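You operate a simulated robot arm through the tools that you are given. There is no shell and no other tool. Be economical: measure what you need, move in short steps, check, and stop when the job is done.

You are at the controls of a simulated robot arm. One attempt, no reset.

JOB
Trim the hardness tester until it reads the black slab's printed hardness.
Fine: then arm up and the slab back in its place.

It is judged by the outcome, as a careful person would: the job done as asked, and still so three seconds after it is handed in. It fails if anything else is knocked over, pushed out of place, dropped, spilled or broken.

ROBOT AND FRAMES
A 6-joint arm with a two-finger parallel gripper, fixed in place. Base frame: the origin is at the foot of the arm, x ahead of it, y to its left, z up; the work surface is at about z = 860. Lengths are in mm, angles in rad, forces in N, time in s.
With the tool pointing down near the work surface it reaches from about 180 to 740 mm from the base axis. Its first joint turns from -2.897 to 2.897 rad. Payload 3.91 kg.
The tool frame sits at the grasp point between the pads (the TCP): z along the fingers, y along the line on which they close. The tips reach 30 mm beyond it. The gripper opens to 110 mm. The fingers are 20 mm wide and 10 mm thick; the gripper's body (48 by 112 mm) begins 55 mm behind the TCP.
Orientation is that of the tool frame in the base frame, as a unit quaternion [w, x, y, z]. With the fingers straight down and closing along the base's y, the tool's x points along the base's -x, its y along +y and its z along -z.

CONTROLS
- The arm moves only by the tool apply_moves. Its argument "increments" is a list of rows, each a list of 3 entries, a list of its own where there are three numbers: the shift along the base's x, y, z in units of 150 mm (1.0 is 150 mm), then the turn, a rotation vector about the base's x, y, z in units of 180 degrees (1.0 is 180 degrees), then the opening, from 0 (shut) to 1 (fully open). In form: [[[x, y, z], [ax, ay, az], hand], ...]. A call has 1 to 8 rows; each row is the pose to reach, as a shift and turn from the pose commanded when the call began. A call with a number of a shift or a turn outside -1 to 1 is refused whole. Each row takes 0.2 s and may step no farther than 50 mm and 0.15 rad from the row before; otherwise, or with a gripper value out of range, the whole call is refused. A pose out of reach is approached as far as the arm can. The call stops where the force on the tool passes 50 N (or 10 N more than at its start, if that is more) or the arm is blocked; 0.2 s more then pass. The fingers move at their own pace (about 45 mm/s each) and stop on an object; they squeeze with about 22 N. The grip force told is the motor's: it shows also when the fingers shut on nothing. Time passes only in rows, and 0.2 s behind the last, so rows that repeat a pose let the fingers close. It gives the time, the measured TCP pose, the force on the tool (base axes), the opening and the grip force at its end, in the units of the frame above (readings bear some noise).
- Cameras (640 x 400 px; columns grow to the right, rows downward): "scene" is fixed at [50.7, 652.2, 1601.3]; the picture's right is [-0.53, -0.85, 0.00], its down [-0.71, 0.44, -0.55] and it looks along [0.47, -0.29, -0.84] (base axes); focal length 332 px, centre (320, 200). "wrist" rides on the gripper at [71, 22, -107] in the tool frame; the picture's right is [-0.29, 0.96, 0.00], its down [-0.76, -0.23, -0.61] and it looks along [-0.58, -0.18, 0.79] (tool axes); focal length 243 px, centre (320, 200). There is no depth. A picture from a camera that has moved, and an enlarged one, comes with that camera's place and axes in the base frame and with its lens.
- get_image(camera): a new picture of that camera. No time passes.
- slide_trunk(by): slides the trunk up (or, below 0, down) by that many mm; the arm rides with it, the base frame stays. It gives what a move gives, with no picture.
- enlarge(camera, box): a new picture of the part [left, top, right, bottom] of that camera's present view, enlarged. No time passes.
- hand_in(): hands the job in; it is judged then, once.

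Go step by step. Nothing tells you positions but the pictures and the camera data: compare them with the known pose of the tool, close in by small moves and look again before you grip or let go. The budget is 120 turns and 68 pictures, counting those below and the enlarged ones. Unless the task says otherwise, let go and move clear before handing in, and close with one line.

The tools are called after "Call:" by a JSON object that holds its "fn" and its "kwargs". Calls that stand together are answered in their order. apply_moves: Moves the arm, as the interface text tells. Its arguments: {"type":"object","properties":{"increments":{"type":"array"}},"required":["increments"]} The other tools are called the same way: slide_trunk (by) slides the trunk up or down; get_image (camera) takes a picture; enlarge (camera, box) takes an enlarged picture of a part of a camera's view; hand_in () hands the job in.

At the start:

```text
time: 0.0
tool_pos: [253.6, 282.0, 1263.5]
ee_rot: [0.0, 0.001, 1.0, 0.0]
wrist_force: [-0.2, 0.2, -0.6]
opening: 110.1
grasp_force: 0.0
trunk travel left (down, up): [-525.0, 65.0]
```

scene: 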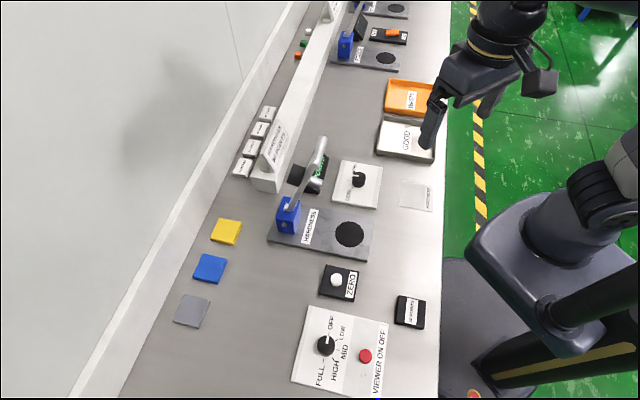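
wrist: 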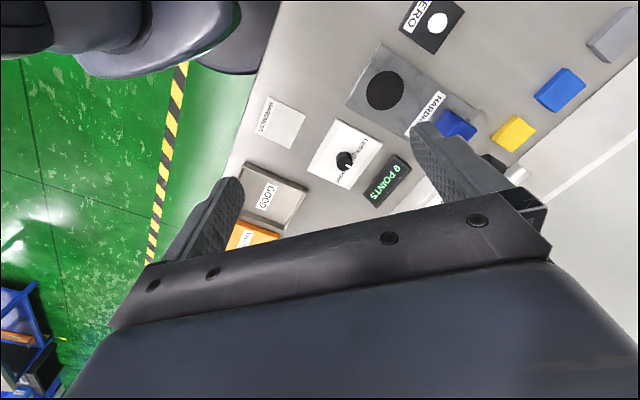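

I see a bench with a hardness tester (blue post, lever arm, black anvil disc), a trim knob, a zero button, a viewer panel and a slab labelled black near the edge. I'll enlarge the labels first.

Call:
{"fn": "enlarge", "kwargs": {"camera": "scene", "box": [260, 120, 460, 245]}}

Call:
{"fn": "enlarge", "kwargs": {"camera": "scene", "box": [280, 250, 440, 400]}}

Call:
{"fn": "enlarge", "kwargs": {"camera": "wrist", "box": [230, 0, 480, 220]}}

Call:
{"fn": "enlarge", "kwargs": {"camera": "scene", "box": [220, 0, 440, 190]}}

```text
3.20 times, centred on (360, 182) of scene
camera zoom: at [50.7, 652.2, 1601.3], right [-0.53, -0.85, 0.0], down [-0.71, 0.44, -0.55], along [0.47, -0.29, -0.84], focal length 1061 px, centre (192, 256)
```

zoom: 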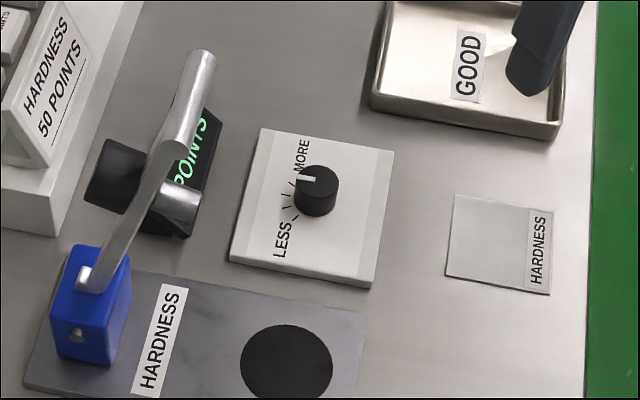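

```text
2.67 times, centred on (360, 325) of scene
camera zoom: at [50.7, 652.2, 1601.3], right [-0.53, -0.85, 0.0], down [-0.71, 0.44, -0.55], along [0.47, -0.29, -0.84], focal length 884 px, centre (213, -133)
```

zoom: 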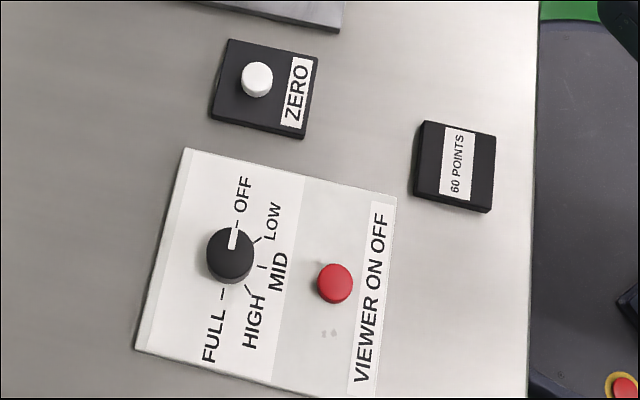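

```text
1.82 times, centred on (355, 110) of wrist
camera zoom: at [182.6, 302.9, 1370.8], right [0.29, 0.96, 0.0], down [0.76, -0.23, 0.61], along [0.58, -0.18, -0.79], focal length 441 px, centre (256, 364)
```

zoom: 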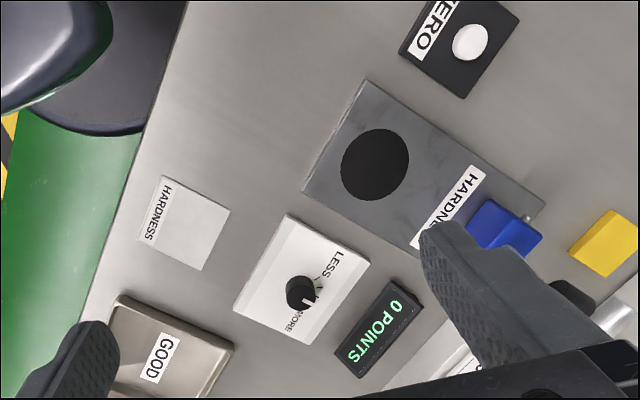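

```text
2.11 times, centred on (330, 95) of scene
camera zoom: at [50.7, 652.2, 1601.3], right [-0.53, -0.85, 0.0], down [-0.71, 0.44, -0.55], along [0.47, -0.29, -0.84], focal length 698 px, centre (299, 421)
```

zoom: 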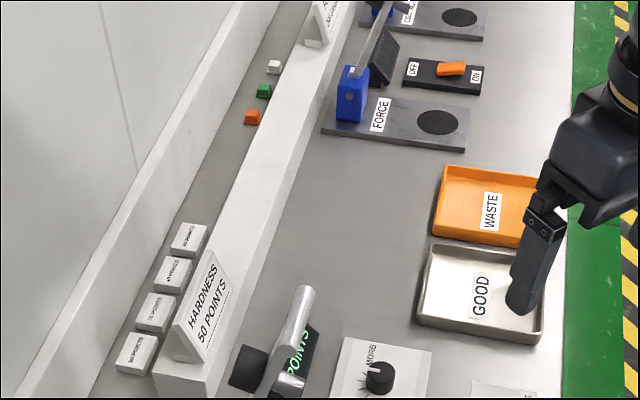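

The black slab reads "60 POINTS", is about 60 mm square, turned 45°, and sits near (111, 386). The tester's post is near (460, 490), its disc near (335, 394), its arm is up, and the LESS/MORE knob is near (441, 285). I'll move above the slab, turned 45°, and look.

Call:
{"fn": "apply_moves", "kwargs": {"increments": [[[-0.119, 0.087, -0.11], [0, 0, 0.031], 1], [[-0.238, 0.173, -0.22], [0, 0, 0.0625], 1], [[-0.357, 0.26, -0.33], [0, 0, 0.094], 1], [[-0.476, 0.347, -0.45], [0, 0, 0.125], 1], [[-0.596, 0.433, -0.56], [0, 0, 0.156], 1], [[-0.715, 0.52, -0.67], [0, 0, 0.1875], 1], [[-0.834, 0.606, -0.78], [0, 0, 0.219], 1], [[-0.953, 0.693, -0.9], [0, 0, 0.25], 1]]}}

Call:
{"fn": "get_image", "kwargs": {"camera": "wrist"}}

Call:
{"fn": "get_image", "kwargs": {"camera": "scene"}}

```text
time: 1.8
tool_pos: [106.9, 384.6, 1130.7]
ee_rot: [0.0, -0.383, 0.924, 0.0]
wrist_force: [-1.0, -0.2, 0.3]
opening: 110.1
grasp_force: 0.1
trunk travel left (down, up): [-525.0, 65.0]
```

```text
61 pictures are left
camera wrist: at [42.0, 348.3, 1238.2], right [-0.47, 0.88, 0.0], down [0.7, 0.38, 0.61], along [0.54, 0.29, -0.79], focal length 243 px, centre (320, 200)
```

wrist: 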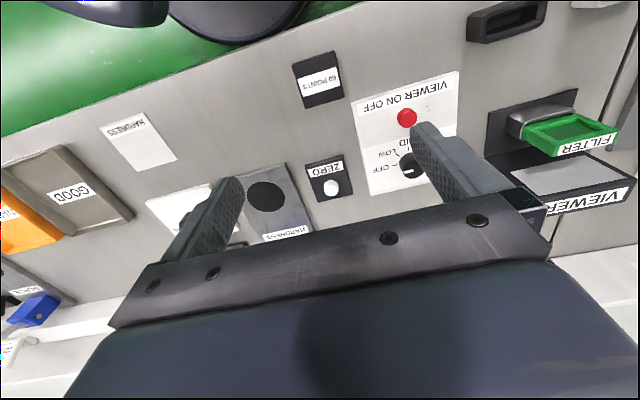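

```text
60 pictures are left
```

scene: 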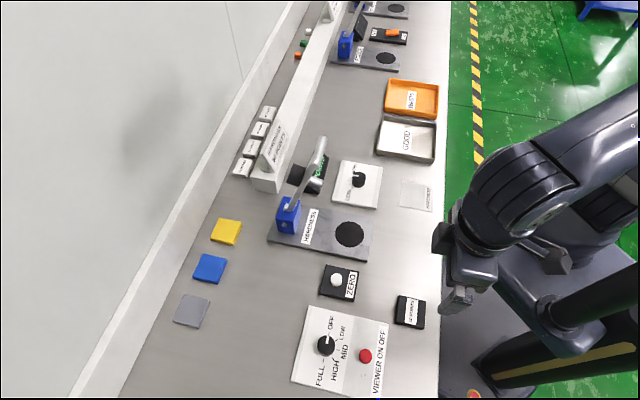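

The slab is confirmed near (110, 383), aligned with the gripper. I'll zoom in on the slab and the HARDNESS sheet before descending.

Call:
{"fn": "enlarge", "kwargs": {"camera": "wrist", "box": [270, 30, 370, 130]}}

Call:
{"fn": "enlarge", "kwargs": {"camera": "scene", "box": [260, 120, 340, 250]}}

Call:
{"fn": "enlarge", "kwargs": {"camera": "scene", "box": [380, 170, 440, 340]}}

```text
4.00 times, centred on (320, 80) of wrist
camera zoom: at [42.0, 348.3, 1238.2], right [-0.47, 0.88, 0.0], down [0.7, 0.38, 0.61], along [0.54, 0.29, -0.79], focal length 970 px, centre (320, 680)
```

zoom: 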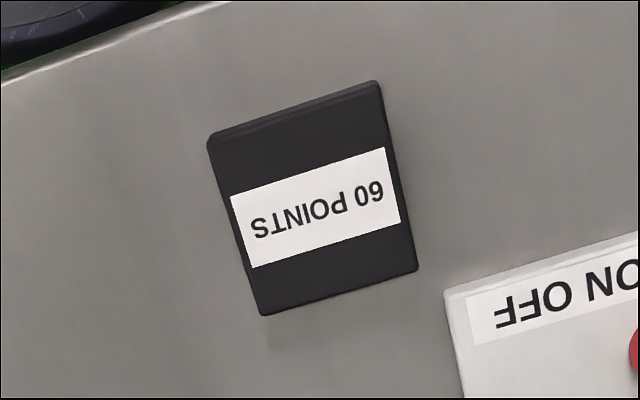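

```text
3.08 times, centred on (300, 185) of scene
camera zoom: at [50.7, 652.2, 1601.3], right [-0.53, -0.85, 0.0], down [-0.71, 0.44, -0.55], along [0.47, -0.29, -0.84], focal length 1020 px, centre (382, 246)
```

zoom: 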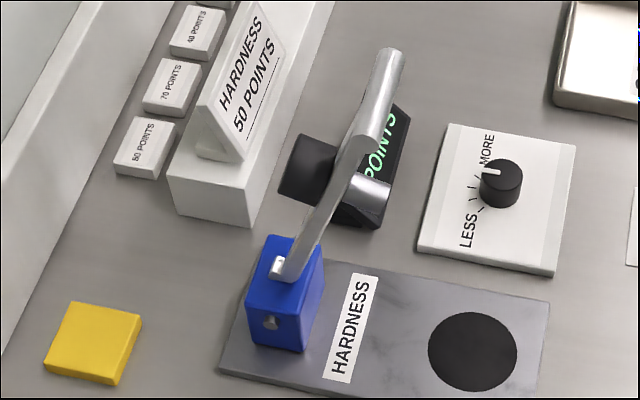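

```text
2.35 times, centred on (410, 255) of scene
camera zoom: at [50.7, 652.2, 1601.3], right [-0.53, -0.85, 0.0], down [-0.71, 0.44, -0.55], along [0.47, -0.29, -0.84], focal length 780 px, centre (108, 71)
```

zoom: 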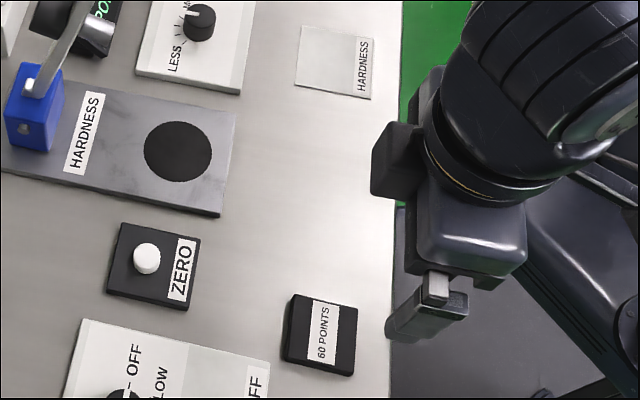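

I'll descend to about z=978 over the slab and check the alignment.

Call:
{"fn": "apply_moves", "kwargs": {"increments": [[[0, -0.013, -0.3], [0, 0, 0], 1], [[-0.008, -0.026, -0.6], [0, 0, 0], 1], [[-0.008, -0.026, -0.9], [0, 0, 0], 1], [[-0.008, -0.026, -1.0], [0, 0, 0], 1], [[-0.008, -0.026, -1.0], [0, 0, 0], 1]]}}

Call:
{"fn": "get_image", "kwargs": {"camera": "wrist"}}

Call:
{"fn": "get_image", "kwargs": {"camera": "scene"}}

```text
time: 3.0
tool_pos: [107.4, 381.3, 980.3]
ee_rot: [0.0, -0.383, 0.924, 0.0]
wrist_force: [-0.9, -1.3, -0.2]
opening: 110.2
grasp_force: 0.0
trunk travel left (down, up): [-525.0, 65.0]
```

```text
56 pictures are left
camera wrist: at [42.3, 346.4, 1088.0], right [-0.47, 0.88, 0.0], down [0.7, 0.37, 0.61], along [0.54, 0.29, -0.79], focal length 243 px, centre (320, 200)
```

wrist: 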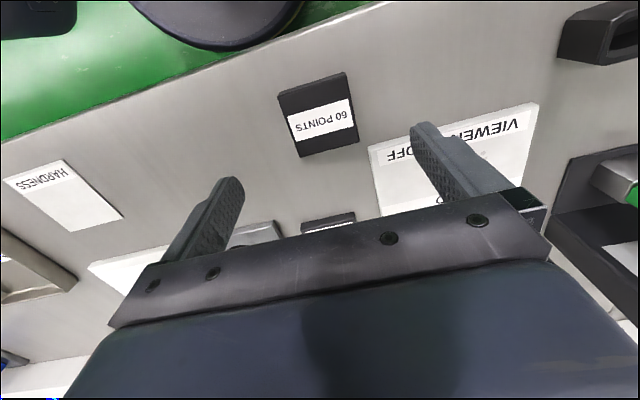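

```text
55 pictures are left
```

scene: 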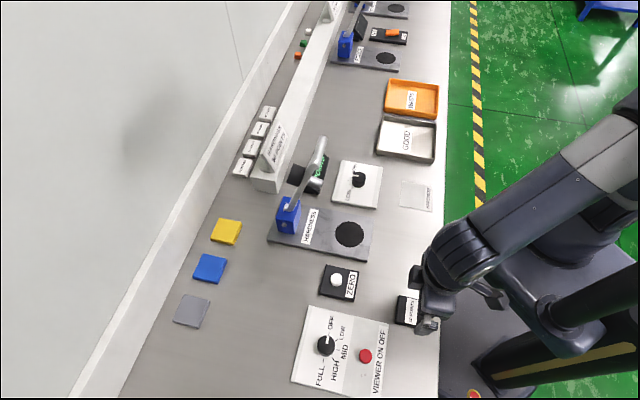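

The slab is centred at about (108, 383) between the fingers. I'll descend to z≈894 and grip.

Call:
{"fn": "apply_moves", "kwargs": {"increments": [[[0, 0.007, -0.25], [0, 0, 0], 1], [[0, 0.007, -0.45], [0, 0, 0], 1], [[0, 0.007, -0.53], [0, 0, 0], 1], [[0, 0.007, -0.575], [0, 0, 0], 1], [[0, 0.007, -0.575], [0, 0, 0], 1]]}}

Call:
{"fn": "get_image", "kwargs": {"camera": "wrist"}}

```text
time: 4.2
tool_pos: [108.9, 382.0, 892.3]
ee_rot: [0.0, -0.383, 0.924, 0.0]
wrist_force: [0.0, -0.5, -0.1]
opening: 110.1
grasp_force: 0.1
trunk travel left (down, up): [-525.0, 65.0]
```

```text
54 pictures are left
camera wrist: at [43.9, 346.7, 999.9], right [-0.47, 0.88, 0.0], down [0.7, 0.38, 0.61], along [0.54, 0.29, -0.79], focal length 243 px, centre (320, 200)
```

wrist: 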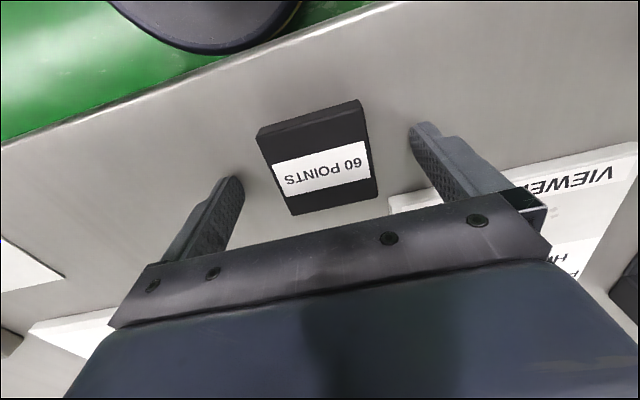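

The slab is well centred between the tips. I'll close on it.

Call:
{"fn": "apply_moves", "kwargs": {"increments": [[[0, 0, 0], [0, 0, 0], 0.7], [[0, 0, 0], [0, 0, 0], 0.5], [[0, 0, 0], [0, 0, 0], 0.45], [[0, 0, 0], [0, 0, 0], 0.45], [[0, 0, 0], [0, 0, 0], 0.45], [[0, 0, 0], [0, 0, 0], 0.45]]}}

Call:
{"fn": "get_image", "kwargs": {"camera": "wrist"}}

```text
time: 5.6
tool_pos: [108.9, 382.2, 893.1]
ee_rot: [0.001, -0.382, 0.924, 0.0]
wrist_force: [-0.2, 0.7, 0.2]
opening: 59.1
grasp_force: 22.5
trunk travel left (down, up): [-525.0, 65.0]
```

```text
53 pictures are left
camera wrist: at [43.8, 346.8, 1000.2], right [-0.47, 0.88, 0.0], down [0.7, 0.37, 0.61], along [0.54, 0.29, -0.79], focal length 243 px, centre (320, 200)
```

wrist: 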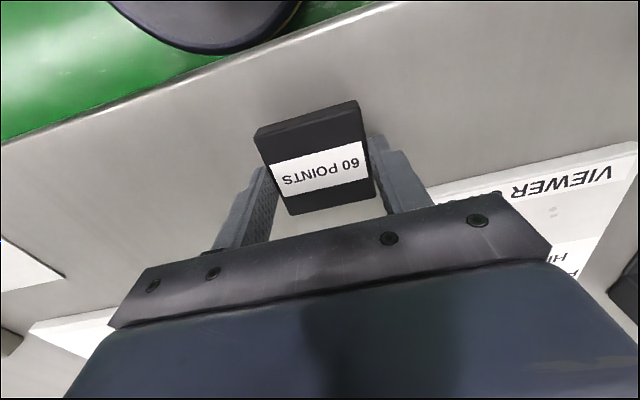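

The slab is gripped (59 mm wide). I'll lift it and carry it toward the tester disc near (327, 388).

Call:
{"fn": "apply_moves", "kwargs": {"increments": [[[0, 0, 0.1], [0, 0, 0], 0.45], [[0, 0, 0.35], [0, 0, 0], 0.45], [[0, 0, 0.65], [0, 0, 0], 0.45], [[0.2, 0, 0.7], [0, 0, 0], 0.45], [[0.45, 0, 0.7], [0, 0, 0], 0.45], [[0.7, 0, 0.7], [0, 0, 0], 0.45], [[0.93, 0.02, 0.7], [0, 0, 0], 0.45], [[0.93, 0.02, 0.7], [0, 0, 0], 0.45]]}}

Call:
{"fn": "get_image", "kwargs": {"camera": "wrist"}}

Call:
{"fn": "get_image", "kwargs": {"camera": "scene"}}

```text
time: 7.4
tool_pos: [247.7, 386.7, 1001.3]
ee_rot: [0.0, -0.384, 0.923, 0.0]
wrist_force: [-0.1, 0.2, -1.2]
opening: 59.2
grasp_force: 22.1
trunk travel left (down, up): [-525.0, 65.0]
```

```text
52 pictures are left
camera wrist: at [182.2, 351.9, 1108.2], right [-0.47, 0.88, 0.0], down [0.7, 0.38, 0.61], along [0.54, 0.29, -0.79], focal length 243 px, centre (320, 200)
```

wrist: 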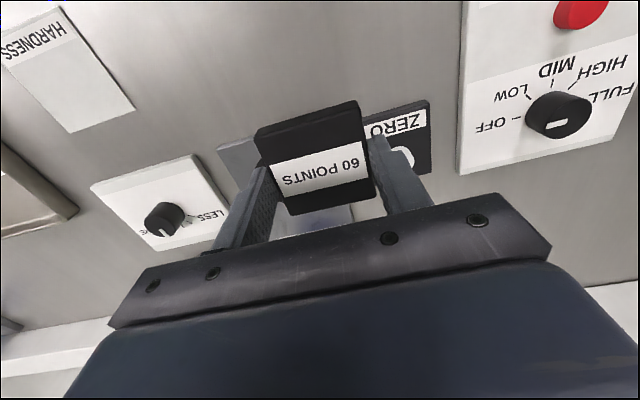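

```text
51 pictures are left
```

scene: 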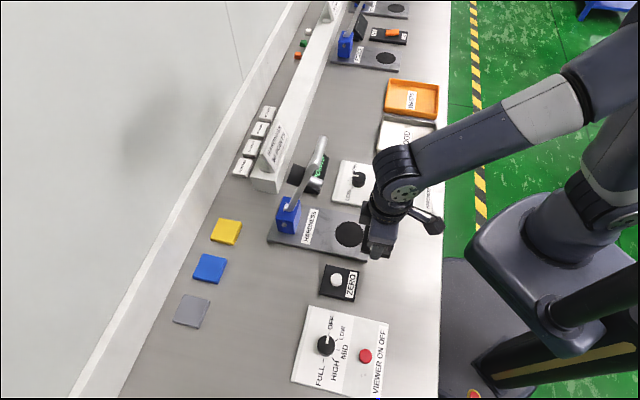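

All is going well. I'll move over the disc and look again.

Call:
{"fn": "apply_moves", "kwargs": {"increments": [[[0.25, 0.01, 0], [0, 0, 0], 0.45], [[0.52, 0.016, 0], [0, 0, 0], 0.45], [[0.52, 0.016, -0.25], [0, 0, 0], 0.45], [[0.52, 0.016, -0.4], [0, 0, 0], 0.45], [[0.52, 0.016, -0.4], [0, 0, 0], 0.45]]}}

Call:
{"fn": "get_image", "kwargs": {"camera": "wrist"}}

Call:
{"fn": "enlarge", "kwargs": {"camera": "scene", "box": [260, 120, 460, 280]}}

```text
time: 8.6
tool_pos: [327.4, 388.9, 936.1]
ee_rot: [0.0, -0.383, 0.924, 0.0]
wrist_force: [-0.7, -0.1, -0.3]
opening: 59.1
grasp_force: 21.1
trunk travel left (down, up): [-525.0, 65.0]
```

```text
50 pictures are left
camera wrist: at [261.8, 353.6, 1043.3], right [-0.47, 0.88, 0.0], down [0.7, 0.37, 0.61], along [0.54, 0.29, -0.79], focal length 243 px, centre (320, 200)
```

wrist: 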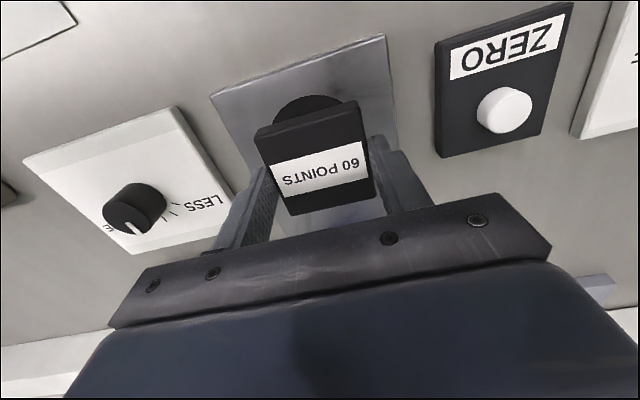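

```text
2.50 times, centred on (360, 200) of scene
camera zoom: at [50.7, 652.2, 1601.3], right [-0.53, -0.85, 0.0], down [-0.71, 0.44, -0.55], along [0.47, -0.29, -0.84], focal length 829 px, centre (220, 200)
```

zoom: 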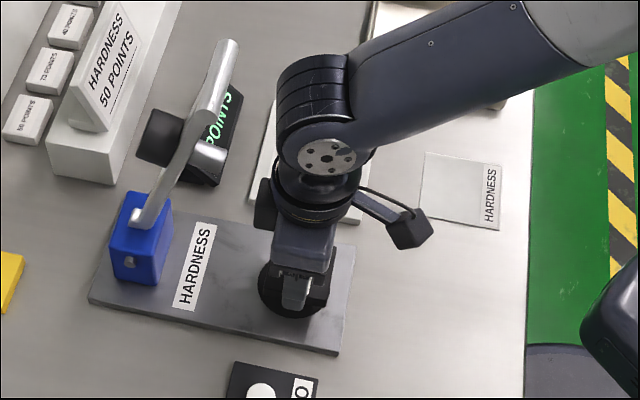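

The slab is over the disc. I'll lower it in small steps, watching the force.

Call:
{"fn": "apply_moves", "kwargs": {"increments": [[[0, 0, -0.07], [0, 0, 0], 0.45], [[0, 0, -0.13], [0, 0, 0], 0.45], [[0, 0, -0.145], [0, 0, 0], 0.45], [[0, 0, -0.155], [0, 0, 0], 0.45], [[0, 0, -0.165], [0, 0, 0], 0.45]]}}

Call:
{"fn": "enlarge", "kwargs": {"camera": "scene", "box": [310, 190, 410, 270]}}

```text
time: 9.8
tool_pos: [326.9, 388.2, 912.7]
ee_rot: [0.0, -0.383, 0.924, 0.0]
wrist_force: [0.5, 1.2, -1.2]
opening: 59.4
grasp_force: 21.5
trunk travel left (down, up): [-525.0, 65.0]
```

```text
5.00 times, centred on (360, 230) of scene
camera zoom: at [50.7, 652.2, 1601.3], right [-0.53, -0.85, 0.0], down [-0.71, 0.44, -0.55], along [0.47, -0.29, -0.84], focal length 1658 px, centre (120, 50)
```

zoom: 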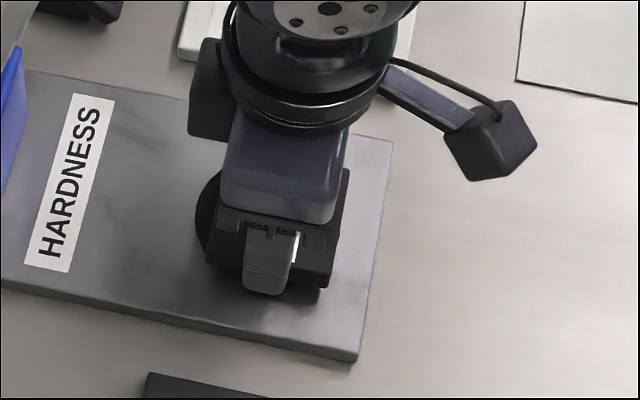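

Close to touching; I'll continue slowly.

Call:
{"fn": "apply_moves", "kwargs": {"increments": [[[0, 0, -0.015], [0, 0, 0], 0.45], [[0, 0, -0.03], [0, 0, 0], 0.45], [[0, 0, -0.04], [0, 0, 0], 0.45]]}}

```text
time: 10.6
tool_pos: [326.9, 388.2, 907.6]
ee_rot: [0.001, -0.383, 0.924, 0.001]
wrist_force: [-0.3, -0.4, -1.3]
opening: 59.3
grasp_force: 21.7
trunk travel left (down, up): [-525.0, 65.0]
```

Call:
{"fn": "apply_moves", "kwargs": {"increments": [[[0, 0, -0.008], [0, 0, 0], 0.45], [[0, 0, -0.016], [0, 0, 0], 0.45]]}}

Call:
{"fn": "enlarge", "kwargs": {"camera": "wrist", "box": [220, 60, 420, 220]}}

```text
time: 11.2
tool_pos: [328.1, 388.3, 905.2]
ee_rot: [0.0, -0.383, 0.924, 0.001]
wrist_force: [-0.1, -2.0, 7.9]
opening: 59.3
grasp_force: 22.0
trunk travel left (down, up): [-525.0, 65.0]
```

```text
2.50 times, centred on (320, 140) of wrist
camera zoom: at [261.4, 352.7, 1012.1], right [-0.47, 0.88, 0.0], down [0.7, 0.37, 0.61], along [0.54, 0.29, -0.79], focal length 606 px, centre (320, 350)
```

zoom: 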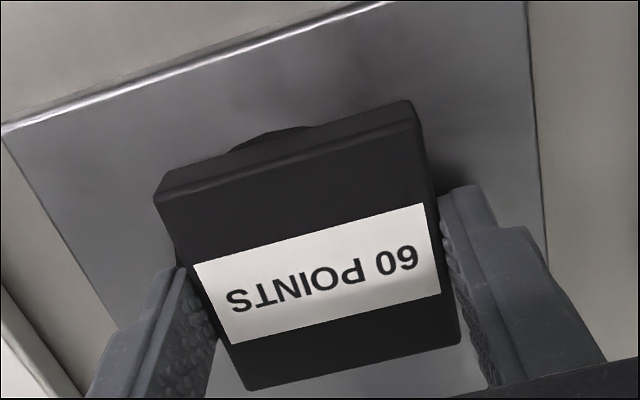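

It is in contact (8 N upward). I'll release and rise straight up.

Call:
{"fn": "apply_moves", "kwargs": {"increments": [[[0, 0, 0.004], [0, 0, 0], 0.6], [[0, 0, 0.004], [0, 0, 0], 0.8], [[0, 0, 0.004], [0, 0, 0], 0.8], [[0, 0, 0.1], [0, 0, 0], 0.8], [[0, 0, 0.35], [0, 0, 0], 0.8], [[0, 0, 0.6], [0, 0, 0], 0.8]]}}

Call:
{"fn": "get_image", "kwargs": {"camera": "wrist"}}

```text
time: 12.6
tool_pos: [326.6, 387.5, 994.8]
ee_rot: [0.0, -0.383, 0.924, 0.0]
wrist_force: [0.0, -0.7, -0.3]
opening: 87.7
grasp_force: 0.0
trunk travel left (down, up): [-525.0, 65.0]
```

```text
46 pictures are left
camera wrist: at [261.2, 351.4, 1101.1], right [-0.47, 0.88, 0.0], down [0.7, 0.37, 0.61], along [0.54, 0.29, -0.79], focal length 243 px, centre (320, 200)
```

wrist: 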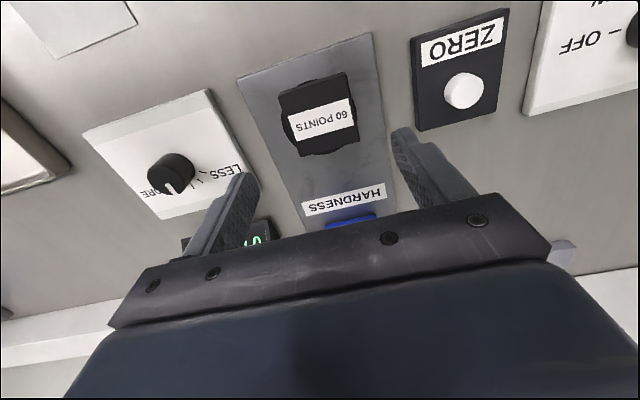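

The slab rests centred on the disc. Next is the tester's arm: I'll rise high enough to see its handle, which I estimate at about (381, 443, 1194) at its tip.

Call:
{"fn": "apply_moves", "kwargs": {"increments": [[[0, 0, 0.3], [0, 0, 0], 0.8], [[0, 0, 0.6], [0, 0, 0], 0.8], [[0, 0, 0.9], [0, 0, 0], 1], [[0, 0, 1], [0, 0, 0], 1]]}}

Call:
{"fn": "apply_moves", "kwargs": {"increments": [[[0, 0, 0.3], [0, 0, 0], 1], [[0, 0, 0.6], [0, 0, 0], 1], [[0, 0, 0.87], [0, 0, 0], 1], [[0.1, 0.1, 0.87], [0, 0, 0], 1], [[0.1, 0.1, 0.87], [0, 0, 0], 1]]}}

Call:
{"fn": "get_image", "kwargs": {"camera": "wrist"}}

Call:
{"fn": "enlarge", "kwargs": {"camera": "scene", "box": [240, 80, 420, 280]}}

```text
time: 13.6
tool_pos: [323.6, 387.3, 1146.5]
ee_rot: [0.0, -0.382, 0.924, 0.0]
wrist_force: [0.3, -0.4, 0.9]
opening: 110.1
grasp_force: 0.0
trunk travel left (down, up): [-525.0, 65.0]
```

```text
time: 14.8
tool_pos: [340.0, 402.0, 1274.9]
ee_rot: [0.0, -0.382, 0.924, 0.0]
wrist_force: [-0.2, 0.6, 0.0]
opening: 110.1
grasp_force: 0.1
trunk travel left (down, up): [-525.0, 65.0]
```

```text
45 pictures are left
camera wrist: at [275.0, 366.2, 1381.5], right [-0.47, 0.88, 0.0], down [0.7, 0.38, 0.61], along [0.54, 0.29, -0.79], focal length 243 px, centre (320, 200)
```

wrist: 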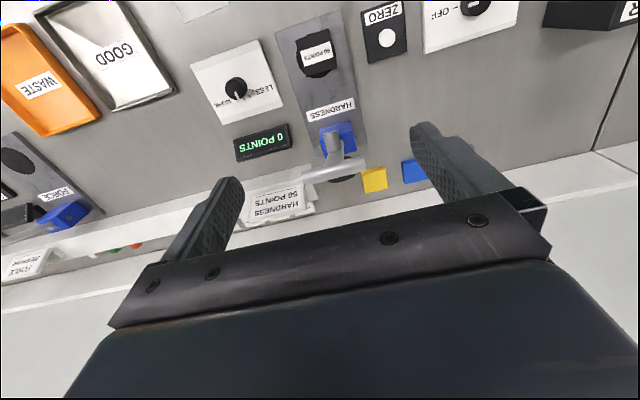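

```text
2.00 times, centred on (330, 180) of scene
camera zoom: at [50.7, 652.2, 1601.3], right [-0.53, -0.85, 0.0], down [-0.71, 0.44, -0.55], along [0.47, -0.29, -0.84], focal length 663 px, centre (300, 240)
```

zoom: 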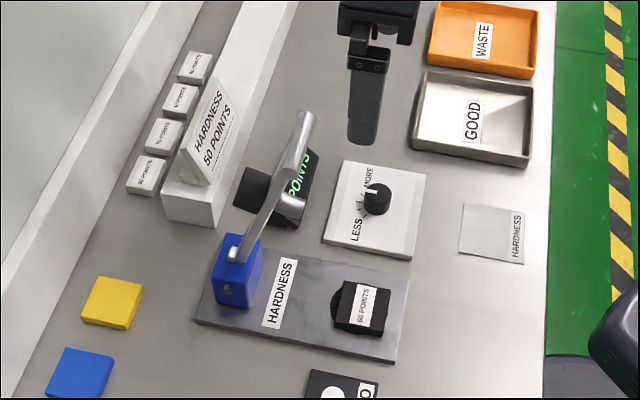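

The handle is a crossbar at the end of the arm. I'll zoom in.

Call:
{"fn": "enlarge", "kwargs": {"camera": "wrist", "box": [260, 90, 400, 210]}}

Call:
{"fn": "enlarge", "kwargs": {"camera": "scene", "box": [270, 125, 340, 245]}}

```text
3.33 times, centred on (330, 150) of wrist
camera zoom: at [275.0, 366.2, 1381.5], right [-0.47, 0.88, 0.0], down [0.7, 0.38, 0.61], along [0.54, 0.29, -0.79], focal length 809 px, centre (287, 367)
```

zoom: 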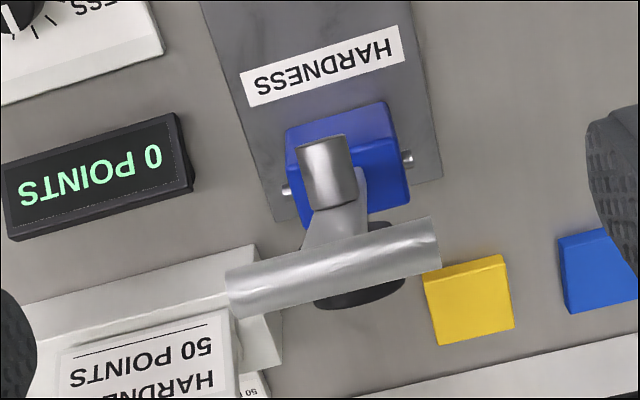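

```text
3.33 times, centred on (305, 185) of scene
camera zoom: at [50.7, 652.2, 1601.3], right [-0.53, -0.85, 0.0], down [-0.71, 0.44, -0.55], along [0.47, -0.29, -0.84], focal length 1105 px, centre (370, 250)
```

zoom: 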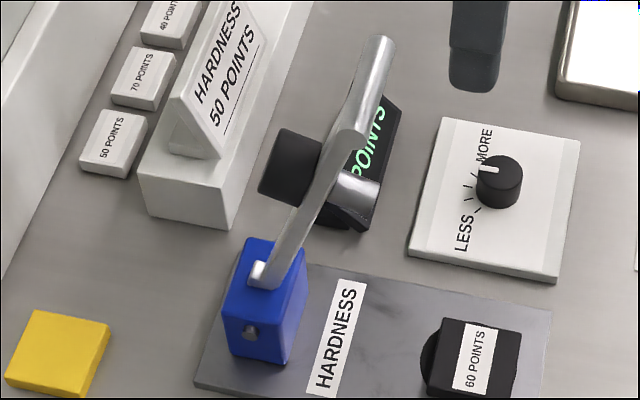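

The handle is a crossbar about 69 mm long, centred near (389, 445, 1151), with its ends along my closing direction, and the pivot near (443, 499, 917). I'll grip it by its ends, so it can turn between the pads; first I hover above it.

Call:
{"fn": "apply_moves", "kwargs": {"increments": [[[0.16, 0.14, 0], [0, 0, 0], 1], [[0.317, 0.278, -0.1], [0, 0, 0], 1], [[0.317, 0.278, -0.24], [0, 0, 0], 1], [[0.317, 0.278, -0.24], [0, 0, 0], 1]]}}

Call:
{"fn": "get_image", "kwargs": {"camera": "wrist"}}

Call:
{"fn": "enlarge", "kwargs": {"camera": "scene", "box": [260, 60, 400, 220]}}

```text
time: 15.8
tool_pos: [389.6, 444.5, 1237.6]
ee_rot: [0.0, -0.383, 0.924, 0.0]
wrist_force: [0.1, 0.3, -0.1]
opening: 110.0
grasp_force: 0.1
trunk travel left (down, up): [-525.0, 65.0]
```

```text
41 pictures are left
camera wrist: at [323.7, 409.3, 1344.8], right [-0.47, 0.88, 0.0], down [0.7, 0.37, 0.61], along [0.54, 0.29, -0.79], focal length 243 px, centre (320, 200)
```

wrist: 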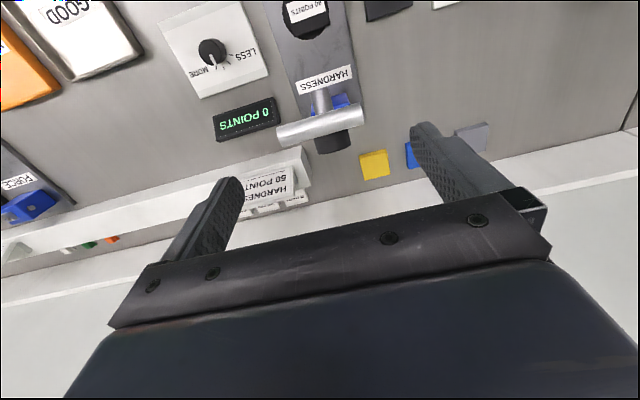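

```text
2.50 times, centred on (330, 140) of scene
camera zoom: at [50.7, 652.2, 1601.3], right [-0.53, -0.85, 0.0], down [-0.71, 0.44, -0.55], along [0.47, -0.29, -0.84], focal length 829 px, centre (295, 350)
```

zoom: 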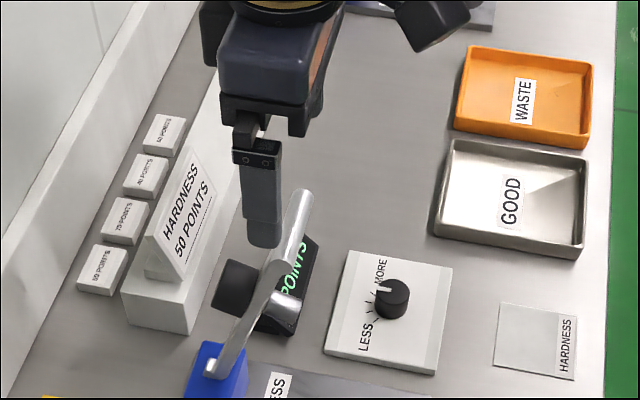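

The bar is where I predicted. I'll descend around it.

Call:
{"fn": "apply_moves", "kwargs": {"increments": [[[-0.01, 0, -0.2], [0, 0, 0], 1], [[-0.01, 0, -0.4], [0, 0, 0], 1], [[-0.01, 0, -0.5], [0, 0, 0], 1], [[-0.01, 0, -0.584], [0, 0, 0], 1], [[-0.01, 0, -0.584], [0, 0, 0], 1]]}}

Call:
{"fn": "get_image", "kwargs": {"camera": "wrist"}}

Call:
{"fn": "enlarge", "kwargs": {"camera": "scene", "box": [260, 80, 380, 220]}}

```text
time: 17.0
tool_pos: [388.6, 443.1, 1149.0]
ee_rot: [0.0, -0.383, 0.924, -0.001]
wrist_force: [0.3, -0.3, 0.1]
opening: 109.9
grasp_force: 0.0
trunk travel left (down, up): [-525.0, 65.0]
```

```text
39 pictures are left
camera wrist: at [323.0, 408.2, 1256.9], right [-0.47, 0.88, 0.0], down [0.7, 0.37, 0.61], along [0.54, 0.29, -0.79], focal length 243 px, centre (320, 200)
```

wrist: 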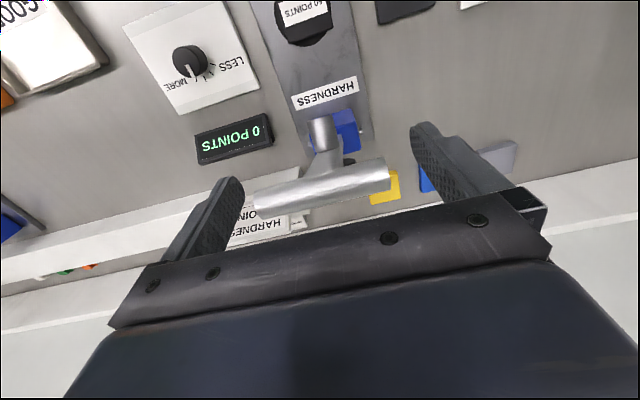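

```text
2.86 times, centred on (320, 150) of scene
camera zoom: at [50.7, 652.2, 1601.3], right [-0.53, -0.85, 0.0], down [-0.71, 0.44, -0.55], along [0.47, -0.29, -0.84], focal length 947 px, centre (320, 343)
```

zoom: 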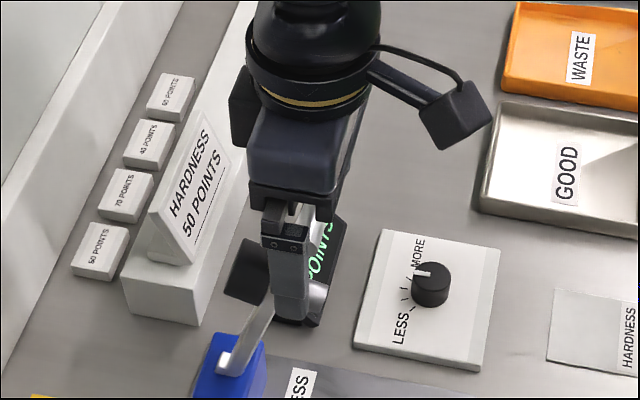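

The bar lies exactly at the grasp point. I'll close on its ends.

Call:
{"fn": "apply_moves", "kwargs": {"increments": [[[0, 0, 0], [0, 0, 0], 0.75], [[0, 0, 0], [0, 0, 0], 0.6], [[0, 0, 0], [0, 0, 0], 0.4], [[0, 0, 0], [0, 0, 0], 0.4], [[0, 0, 0], [0, 0, 0], 0.4]]}}

Call:
{"fn": "get_image", "kwargs": {"camera": "wrist"}}

```text
time: 18.2
tool_pos: [387.1, 444.1, 1149.6]
ee_rot: [0.001, -0.383, 0.924, 0.0]
wrist_force: [-3.3, 4.0, -0.4]
opening: 67.8
grasp_force: 44.9
trunk travel left (down, up): [-525.0, 65.0]
```

```text
37 pictures are left
camera wrist: at [322.3, 408.9, 1257.1], right [-0.47, 0.88, 0.0], down [0.7, 0.38, 0.61], along [0.54, 0.29, -0.79], focal length 243 px, centre (320, 200)
```

wrist: 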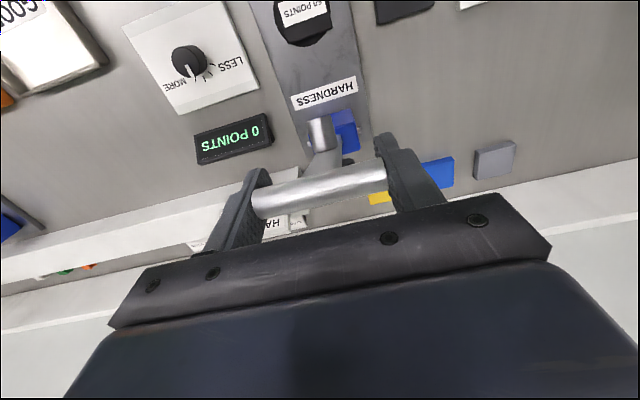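

Held firmly. I'll swing the arm down along its arc, checking after the first part.

Call:
{"fn": "apply_moves", "kwargs": {"increments": [[[-0.053, -0.053, -0.026], [0, 0, 0], 0.4], [[-0.106, -0.106, -0.057], [0, 0, 0], 0.4], [[-0.16, -0.16, -0.094], [0, 0, 0], 0.4], [[-0.2136, -0.2136, -0.135], [0, 0, 0], 0.4]]}}

Call:
{"fn": "get_image", "kwargs": {"camera": "wrist"}}

```text
time: 19.2
tool_pos: [357.2, 413.7, 1130.7]
ee_rot: [0.0, -0.383, 0.924, 0.0]
wrist_force: [-3.1, 7.0, 6.2]
opening: 67.9
grasp_force: 44.7
trunk travel left (down, up): [-525.0, 65.0]
```

```text
36 pictures are left
camera wrist: at [291.2, 378.0, 1237.3], right [-0.47, 0.88, 0.0], down [0.7, 0.37, 0.61], along [0.54, 0.29, -0.79], focal length 243 px, centre (320, 200)
```

wrist: 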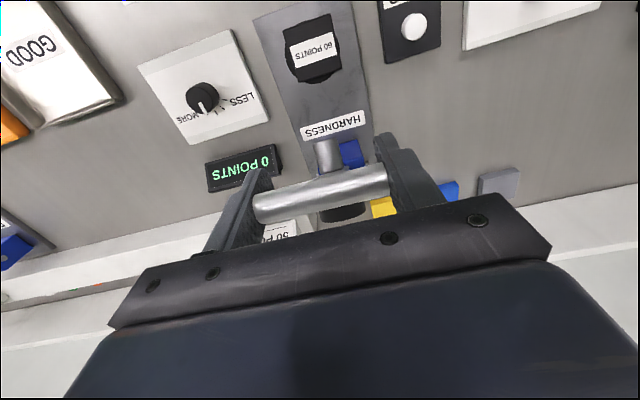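

The arm follows. Continuing.

Call:
{"fn": "apply_moves", "kwargs": {"increments": [[[-0.102, -0.102, -0.093], [0, 0, 0], 0.4], [[-0.1956, -0.1956, -0.201], [0, 0, 0], 0.4], [[-0.2815, -0.2815, -0.323], [0, 0, 0], 0.4], [[-0.358, -0.358, -0.455], [0, 0, 0], 0.4], [[-0.424, -0.424, -0.599], [0, 0, 0], 0.4]]}}

Call:
{"fn": "get_image", "kwargs": {"camera": "wrist"}}

Call:
{"fn": "get_image", "kwargs": {"camera": "scene"}}

```text
time: 20.4
tool_pos: [292.9, 349.3, 1040.0]
ee_rot: [-0.001, -0.383, 0.924, 0.0]
wrist_force: [-6.8, -3.0, 7.2]
opening: 68.0
grasp_force: 36.5
trunk travel left (down, up): [-525.0, 65.0]
```

```text
35 pictures are left
camera wrist: at [227.5, 314.3, 1147.0], right [-0.47, 0.88, 0.0], down [0.7, 0.38, 0.61], along [0.54, 0.29, -0.8], focal length 243 px, centre (320, 200)
```

wrist: 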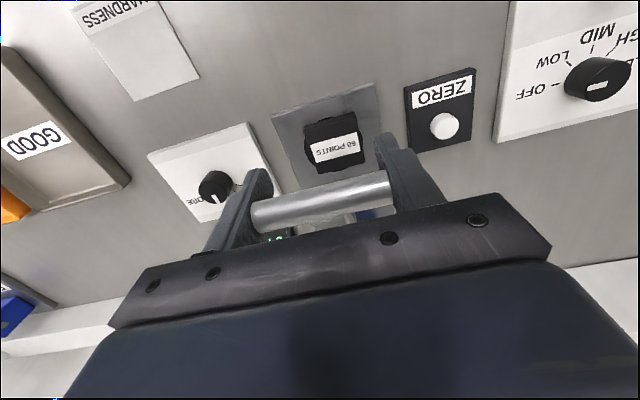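

```text
34 pictures are left
```

scene: 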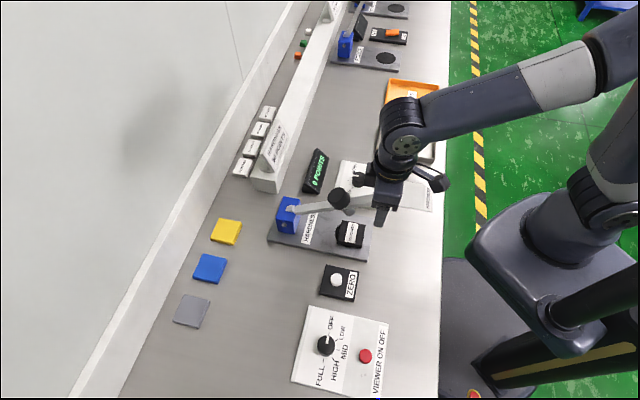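

Continuing to about 12° above horizontal.

Call:
{"fn": "apply_moves", "kwargs": {"increments": [[[-0.03, -0.03, -0.076], [0, 0, 0], 0.4], [[-0.055, -0.055, -0.153], [0, 0, 0], 0.4], [[-0.078, -0.078, -0.232], [0, 0, 0], 0.4], [[-0.0985, -0.0985, -0.313], [0, 0, 0], 0.4], [[-0.115, -0.115, -0.395], [0, 0, 0], 0.4], [[-0.13, -0.13, -0.478], [0, 0, 0], 0.4]]}}

Call:
{"fn": "enlarge", "kwargs": {"camera": "scene", "box": [260, 120, 460, 280]}}

```text
time: 21.8
tool_pos: [273.2, 329.2, 968.9]
ee_rot: [0.0, -0.383, 0.924, 0.0]
wrist_force: [-5.9, 5.0, 5.3]
opening: 67.8
grasp_force: 45.4
trunk travel left (down, up): [-525.0, 65.0]
```

```text
2.50 times, centred on (360, 200) of scene
camera zoom: at [50.7, 652.2, 1601.3], right [-0.53, -0.85, 0.0], down [-0.71, 0.44, -0.55], along [0.47, -0.29, -0.84], focal length 829 px, centre (220, 200)
```

zoom: 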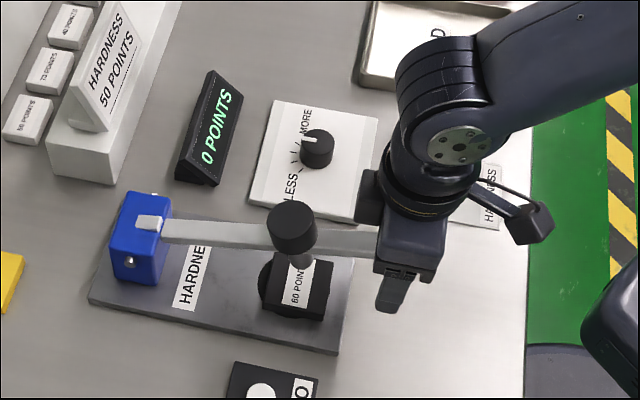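

Nearly touching the slab. I'll go on in small steps until contact.

Call:
{"fn": "apply_moves", "kwargs": {"increments": [[[-0.006, -0.006, -0.042], [0, 0, 0], 0.4], [[-0.011, -0.011, -0.085], [0, 0, 0], 0.4], [[-0.015, -0.015, -0.127], [0, 0, 0], 0.4]]}}

Call:
{"fn": "enlarge", "kwargs": {"camera": "scene", "box": [260, 120, 460, 280]}}

```text
time: 22.6
tool_pos: [270.4, 326.9, 949.4]
ee_rot: [0.0, -0.382, 0.924, 0.001]
wrist_force: [-9.9, -2.5, 5.8]
opening: 67.8
grasp_force: 44.7
trunk travel left (down, up): [-525.0, 65.0]
```

```text
2.50 times, centred on (360, 200) of scene
camera zoom: at [50.7, 652.2, 1601.3], right [-0.53, -0.85, 0.0], down [-0.71, 0.44, -0.55], along [0.47, -0.29, -0.84], focal length 829 px, centre (220, 200)
```

zoom: 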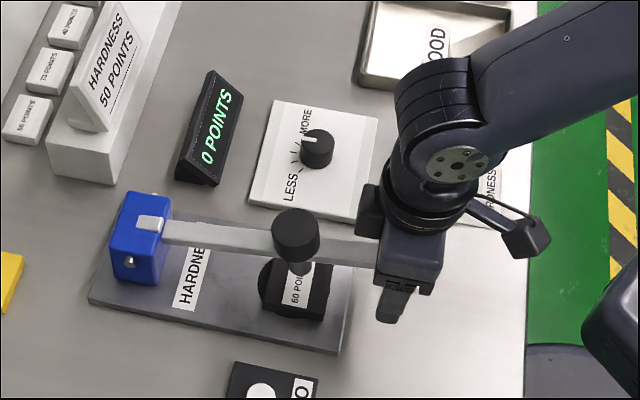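

Call:
{"fn": "apply_moves", "kwargs": {"increments": [[[-0.004, -0.004, -0.042], [0, 0, 0], 0.4], [[-0.007, -0.007, -0.085], [0, 0, 0], 0.4], [[-0.008, -0.008, -0.127], [0, 0, 0], 0.4], [[-0.009, -0.009, -0.17], [0, 0, 0], 0.4]]}}

Call:
{"fn": "enlarge", "kwargs": {"camera": "scene", "box": [260, 120, 460, 280]}}

```text
time: 23.6
tool_pos: [269.2, 325.5, 924.0]
ee_rot: [0.001, -0.383, 0.924, -0.001]
wrist_force: [2.5, -9.8, 3.9]
opening: 67.8
grasp_force: 45.3
trunk travel left (down, up): [-525.0, 65.0]
```

```text
2.50 times, centred on (360, 200) of scene
camera zoom: at [50.7, 652.2, 1601.3], right [-0.53, -0.85, 0.0], down [-0.71, 0.44, -0.55], along [0.47, -0.29, -0.84], focal length 829 px, centre (220, 200)
```

zoom: 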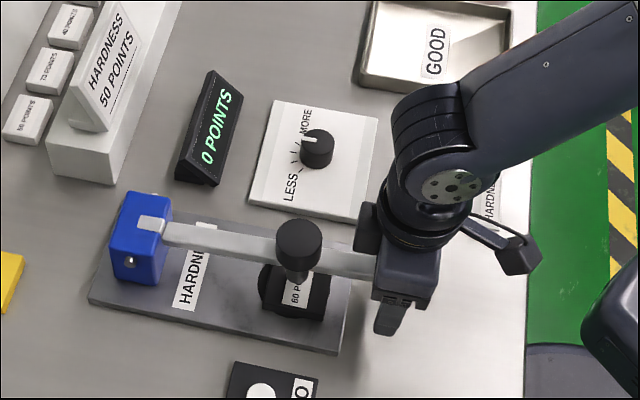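

Still 0 points; continue down a bit further.

Call:
{"fn": "apply_moves", "kwargs": {"increments": [[[0, 0, -0.03], [0, 0, 0], 0.4], [[0.001, 0.001, -0.06], [0, 0, 0], 0.4], [[0.002, 0.002, -0.09], [0, 0, 0], 0.4]]}}

Call:
{"fn": "enlarge", "kwargs": {"camera": "scene", "box": [260, 120, 460, 280]}}

```text
time: 24.4
tool_pos: [268.4, 325.2, 911.2]
ee_rot: [0.0, -0.383, 0.924, 0.0]
wrist_force: [-8.7, -4.9, 2.6]
opening: 67.7
grasp_force: 45.2
trunk travel left (down, up): [-525.0, 65.0]
```

```text
2.50 times, centred on (360, 200) of scene
camera zoom: at [50.7, 652.2, 1601.3], right [-0.53, -0.85, 0.0], down [-0.71, 0.44, -0.55], along [0.47, -0.29, -0.84], focal length 829 px, centre (220, 200)
```

zoom: 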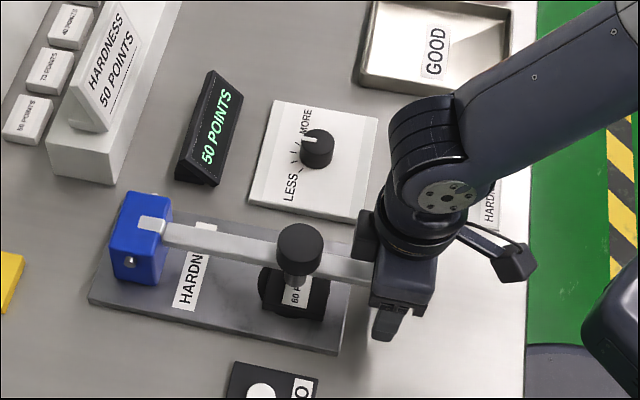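

The tester now reads 50 POINTS on the 60-point slab. I'll let go, rise clear, and see whether the reading holds.

Call:
{"fn": "apply_moves", "kwargs": {"increments": [[[0, 0, -0.008], [0, 0, 0], 0.4], [[0, 0, -0.008], [0, 0, 0], 0.8], [[0, 0, -0.008], [0, 0, 0], 1], [[0, 0, 0], [0, 0, 0], 1], [[0, 0, 0.2], [0, 0, 0], 1], [[0, 0, 0.5], [0, 0, 0], 1], [[0, 0, 0.8], [0, 0, 0], 1], [[0, 0, 1], [0, 0, 0], 1]]}}

Call:
{"fn": "get_image", "kwargs": {"camera": "wrist"}}

Call:
{"fn": "enlarge", "kwargs": {"camera": "scene", "box": [260, 120, 460, 280]}}

```text
time: 26.2
tool_pos: [269.3, 326.1, 1062.5]
ee_rot: [0.0, -0.382, 0.924, 0.0]
wrist_force: [0.7, 0.3, 0.6]
opening: 109.9
grasp_force: 0.0
trunk travel left (down, up): [-525.0, 65.0]
```

```text
29 pictures are left
camera wrist: at [203.4, 290.8, 1169.6], right [-0.47, 0.88, 0.0], down [0.7, 0.38, 0.61], along [0.54, 0.29, -0.79], focal length 243 px, centre (320, 200)
```

wrist: 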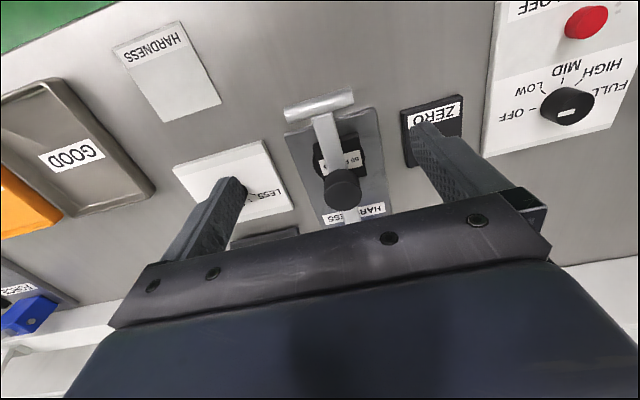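

```text
2.50 times, centred on (360, 200) of scene
camera zoom: at [50.7, 652.2, 1601.3], right [-0.53, -0.85, 0.0], down [-0.71, 0.44, -0.55], along [0.47, -0.29, -0.84], focal length 829 px, centre (220, 200)
```

zoom: 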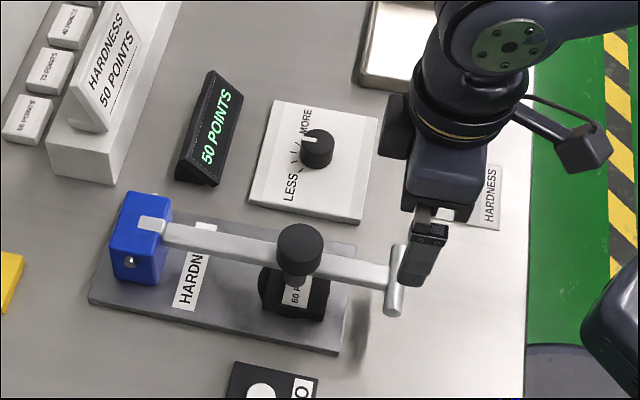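

The reading holds at 50 with the arm resting on the slab. Now I need the trim knob, so I'll move toward it for a closer look.

Call:
{"fn": "apply_moves", "kwargs": {"increments": [[[0.2, -0.05, 0], [0, 0, 0], 1], [[0.5, -0.15, 0], [0, 0, 0], 0.8], [[0.8, -0.25, 0], [0, 0, 0], 0.6], [[1.0, -0.3, 0], [0, 0, 0], 0.5], [[1.0, -0.3, -0.2], [0, 0, 0], 0.5], [[1.0, -0.3, -0.2], [0, 0, 0], 0.5]]}}

Call:
{"fn": "get_image", "kwargs": {"camera": "wrist"}}

```text
time: 27.6
tool_pos: [420.2, 283.6, 1030.9]
ee_rot: [0.0, -0.383, 0.924, 0.0]
wrist_force: [-0.3, 0.6, -0.1]
opening: 54.8
grasp_force: 0.1
trunk travel left (down, up): [-525.0, 65.0]
```

```text
27 pictures are left
camera wrist: at [354.6, 248.3, 1138.2], right [-0.47, 0.88, 0.0], down [0.7, 0.37, 0.61], along [0.54, 0.29, -0.79], focal length 243 px, centre (320, 200)
```

wrist: 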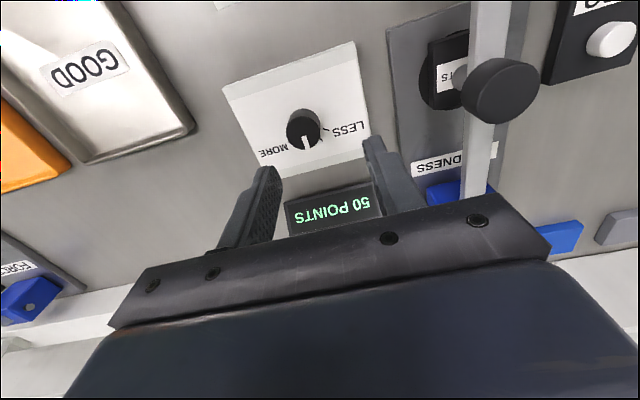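

The knob is in view and the display readable. I'll zoom on the knob.

Call:
{"fn": "enlarge", "kwargs": {"camera": "wrist", "box": [210, 40, 390, 240]}}

Call:
{"fn": "enlarge", "kwargs": {"camera": "scene", "box": [320, 145, 395, 220]}}

```text
2.00 times, centred on (300, 140) of wrist
camera zoom: at [354.6, 248.3, 1138.2], right [-0.47, 0.88, 0.0], down [0.7, 0.37, 0.61], along [0.54, 0.29, -0.79], focal length 485 px, centre (360, 320)
```

zoom: 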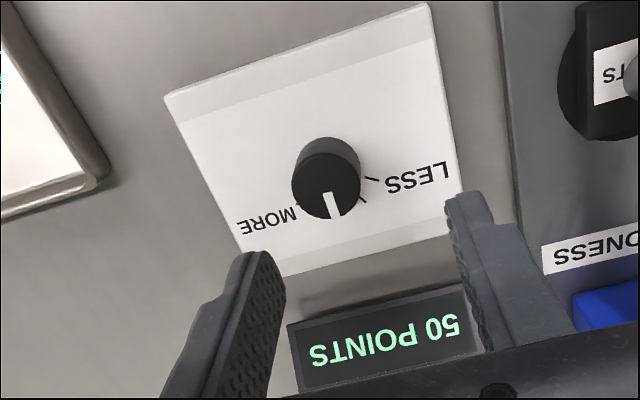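

```text
5.33 times, centred on (358, 182) of scene
camera zoom: at [50.7, 652.2, 1601.3], right [-0.53, -0.85, 0.0], down [-0.71, 0.44, -0.55], along [0.47, -0.29, -0.84], focal length 1768 px, centre (120, 293)
```

zoom: 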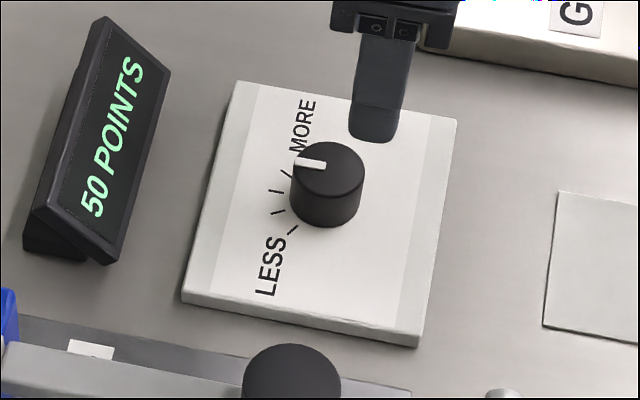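

The knob is about 36 mm wide, centred near (451, 280.5), top near z=890, pointer in mid-scale; clockwise is MORE. I'll move above it and check.

Call:
{"fn": "apply_moves", "kwargs": {"increments": [[[0.1, -0.012, -0.1], [0, 0, 0], 0.6], [[0.207, -0.012, -0.3], [0, 0, 0], 0.6], [[0.207, -0.012, -0.5], [0, 0, 0], 0.6], [[0.207, -0.012, -0.5], [0, 0, 0], 0.6]]}}

Call:
{"fn": "get_image", "kwargs": {"camera": "wrist"}}

```text
time: 28.6
tool_pos: [452.6, 280.2, 955.7]
ee_rot: [0.0, -0.383, 0.924, 0.0]
wrist_force: [0.5, 0.0, -0.5]
opening: 66.1
grasp_force: 0.0
trunk travel left (down, up): [-525.0, 65.0]
```

```text
24 pictures are left
camera wrist: at [386.8, 244.3, 1061.9], right [-0.47, 0.88, 0.0], down [0.7, 0.37, 0.61], along [0.54, 0.29, -0.79], focal length 243 px, centre (320, 200)
```

wrist: 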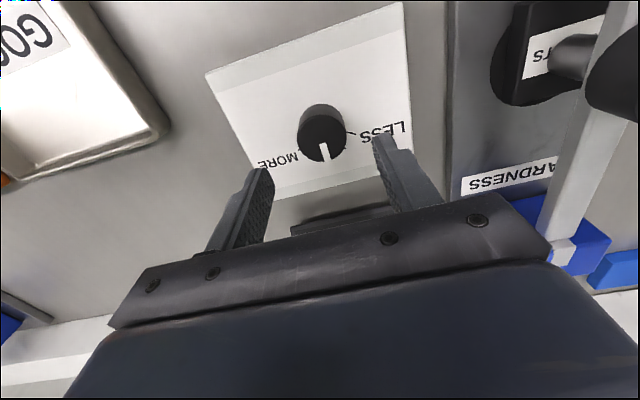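

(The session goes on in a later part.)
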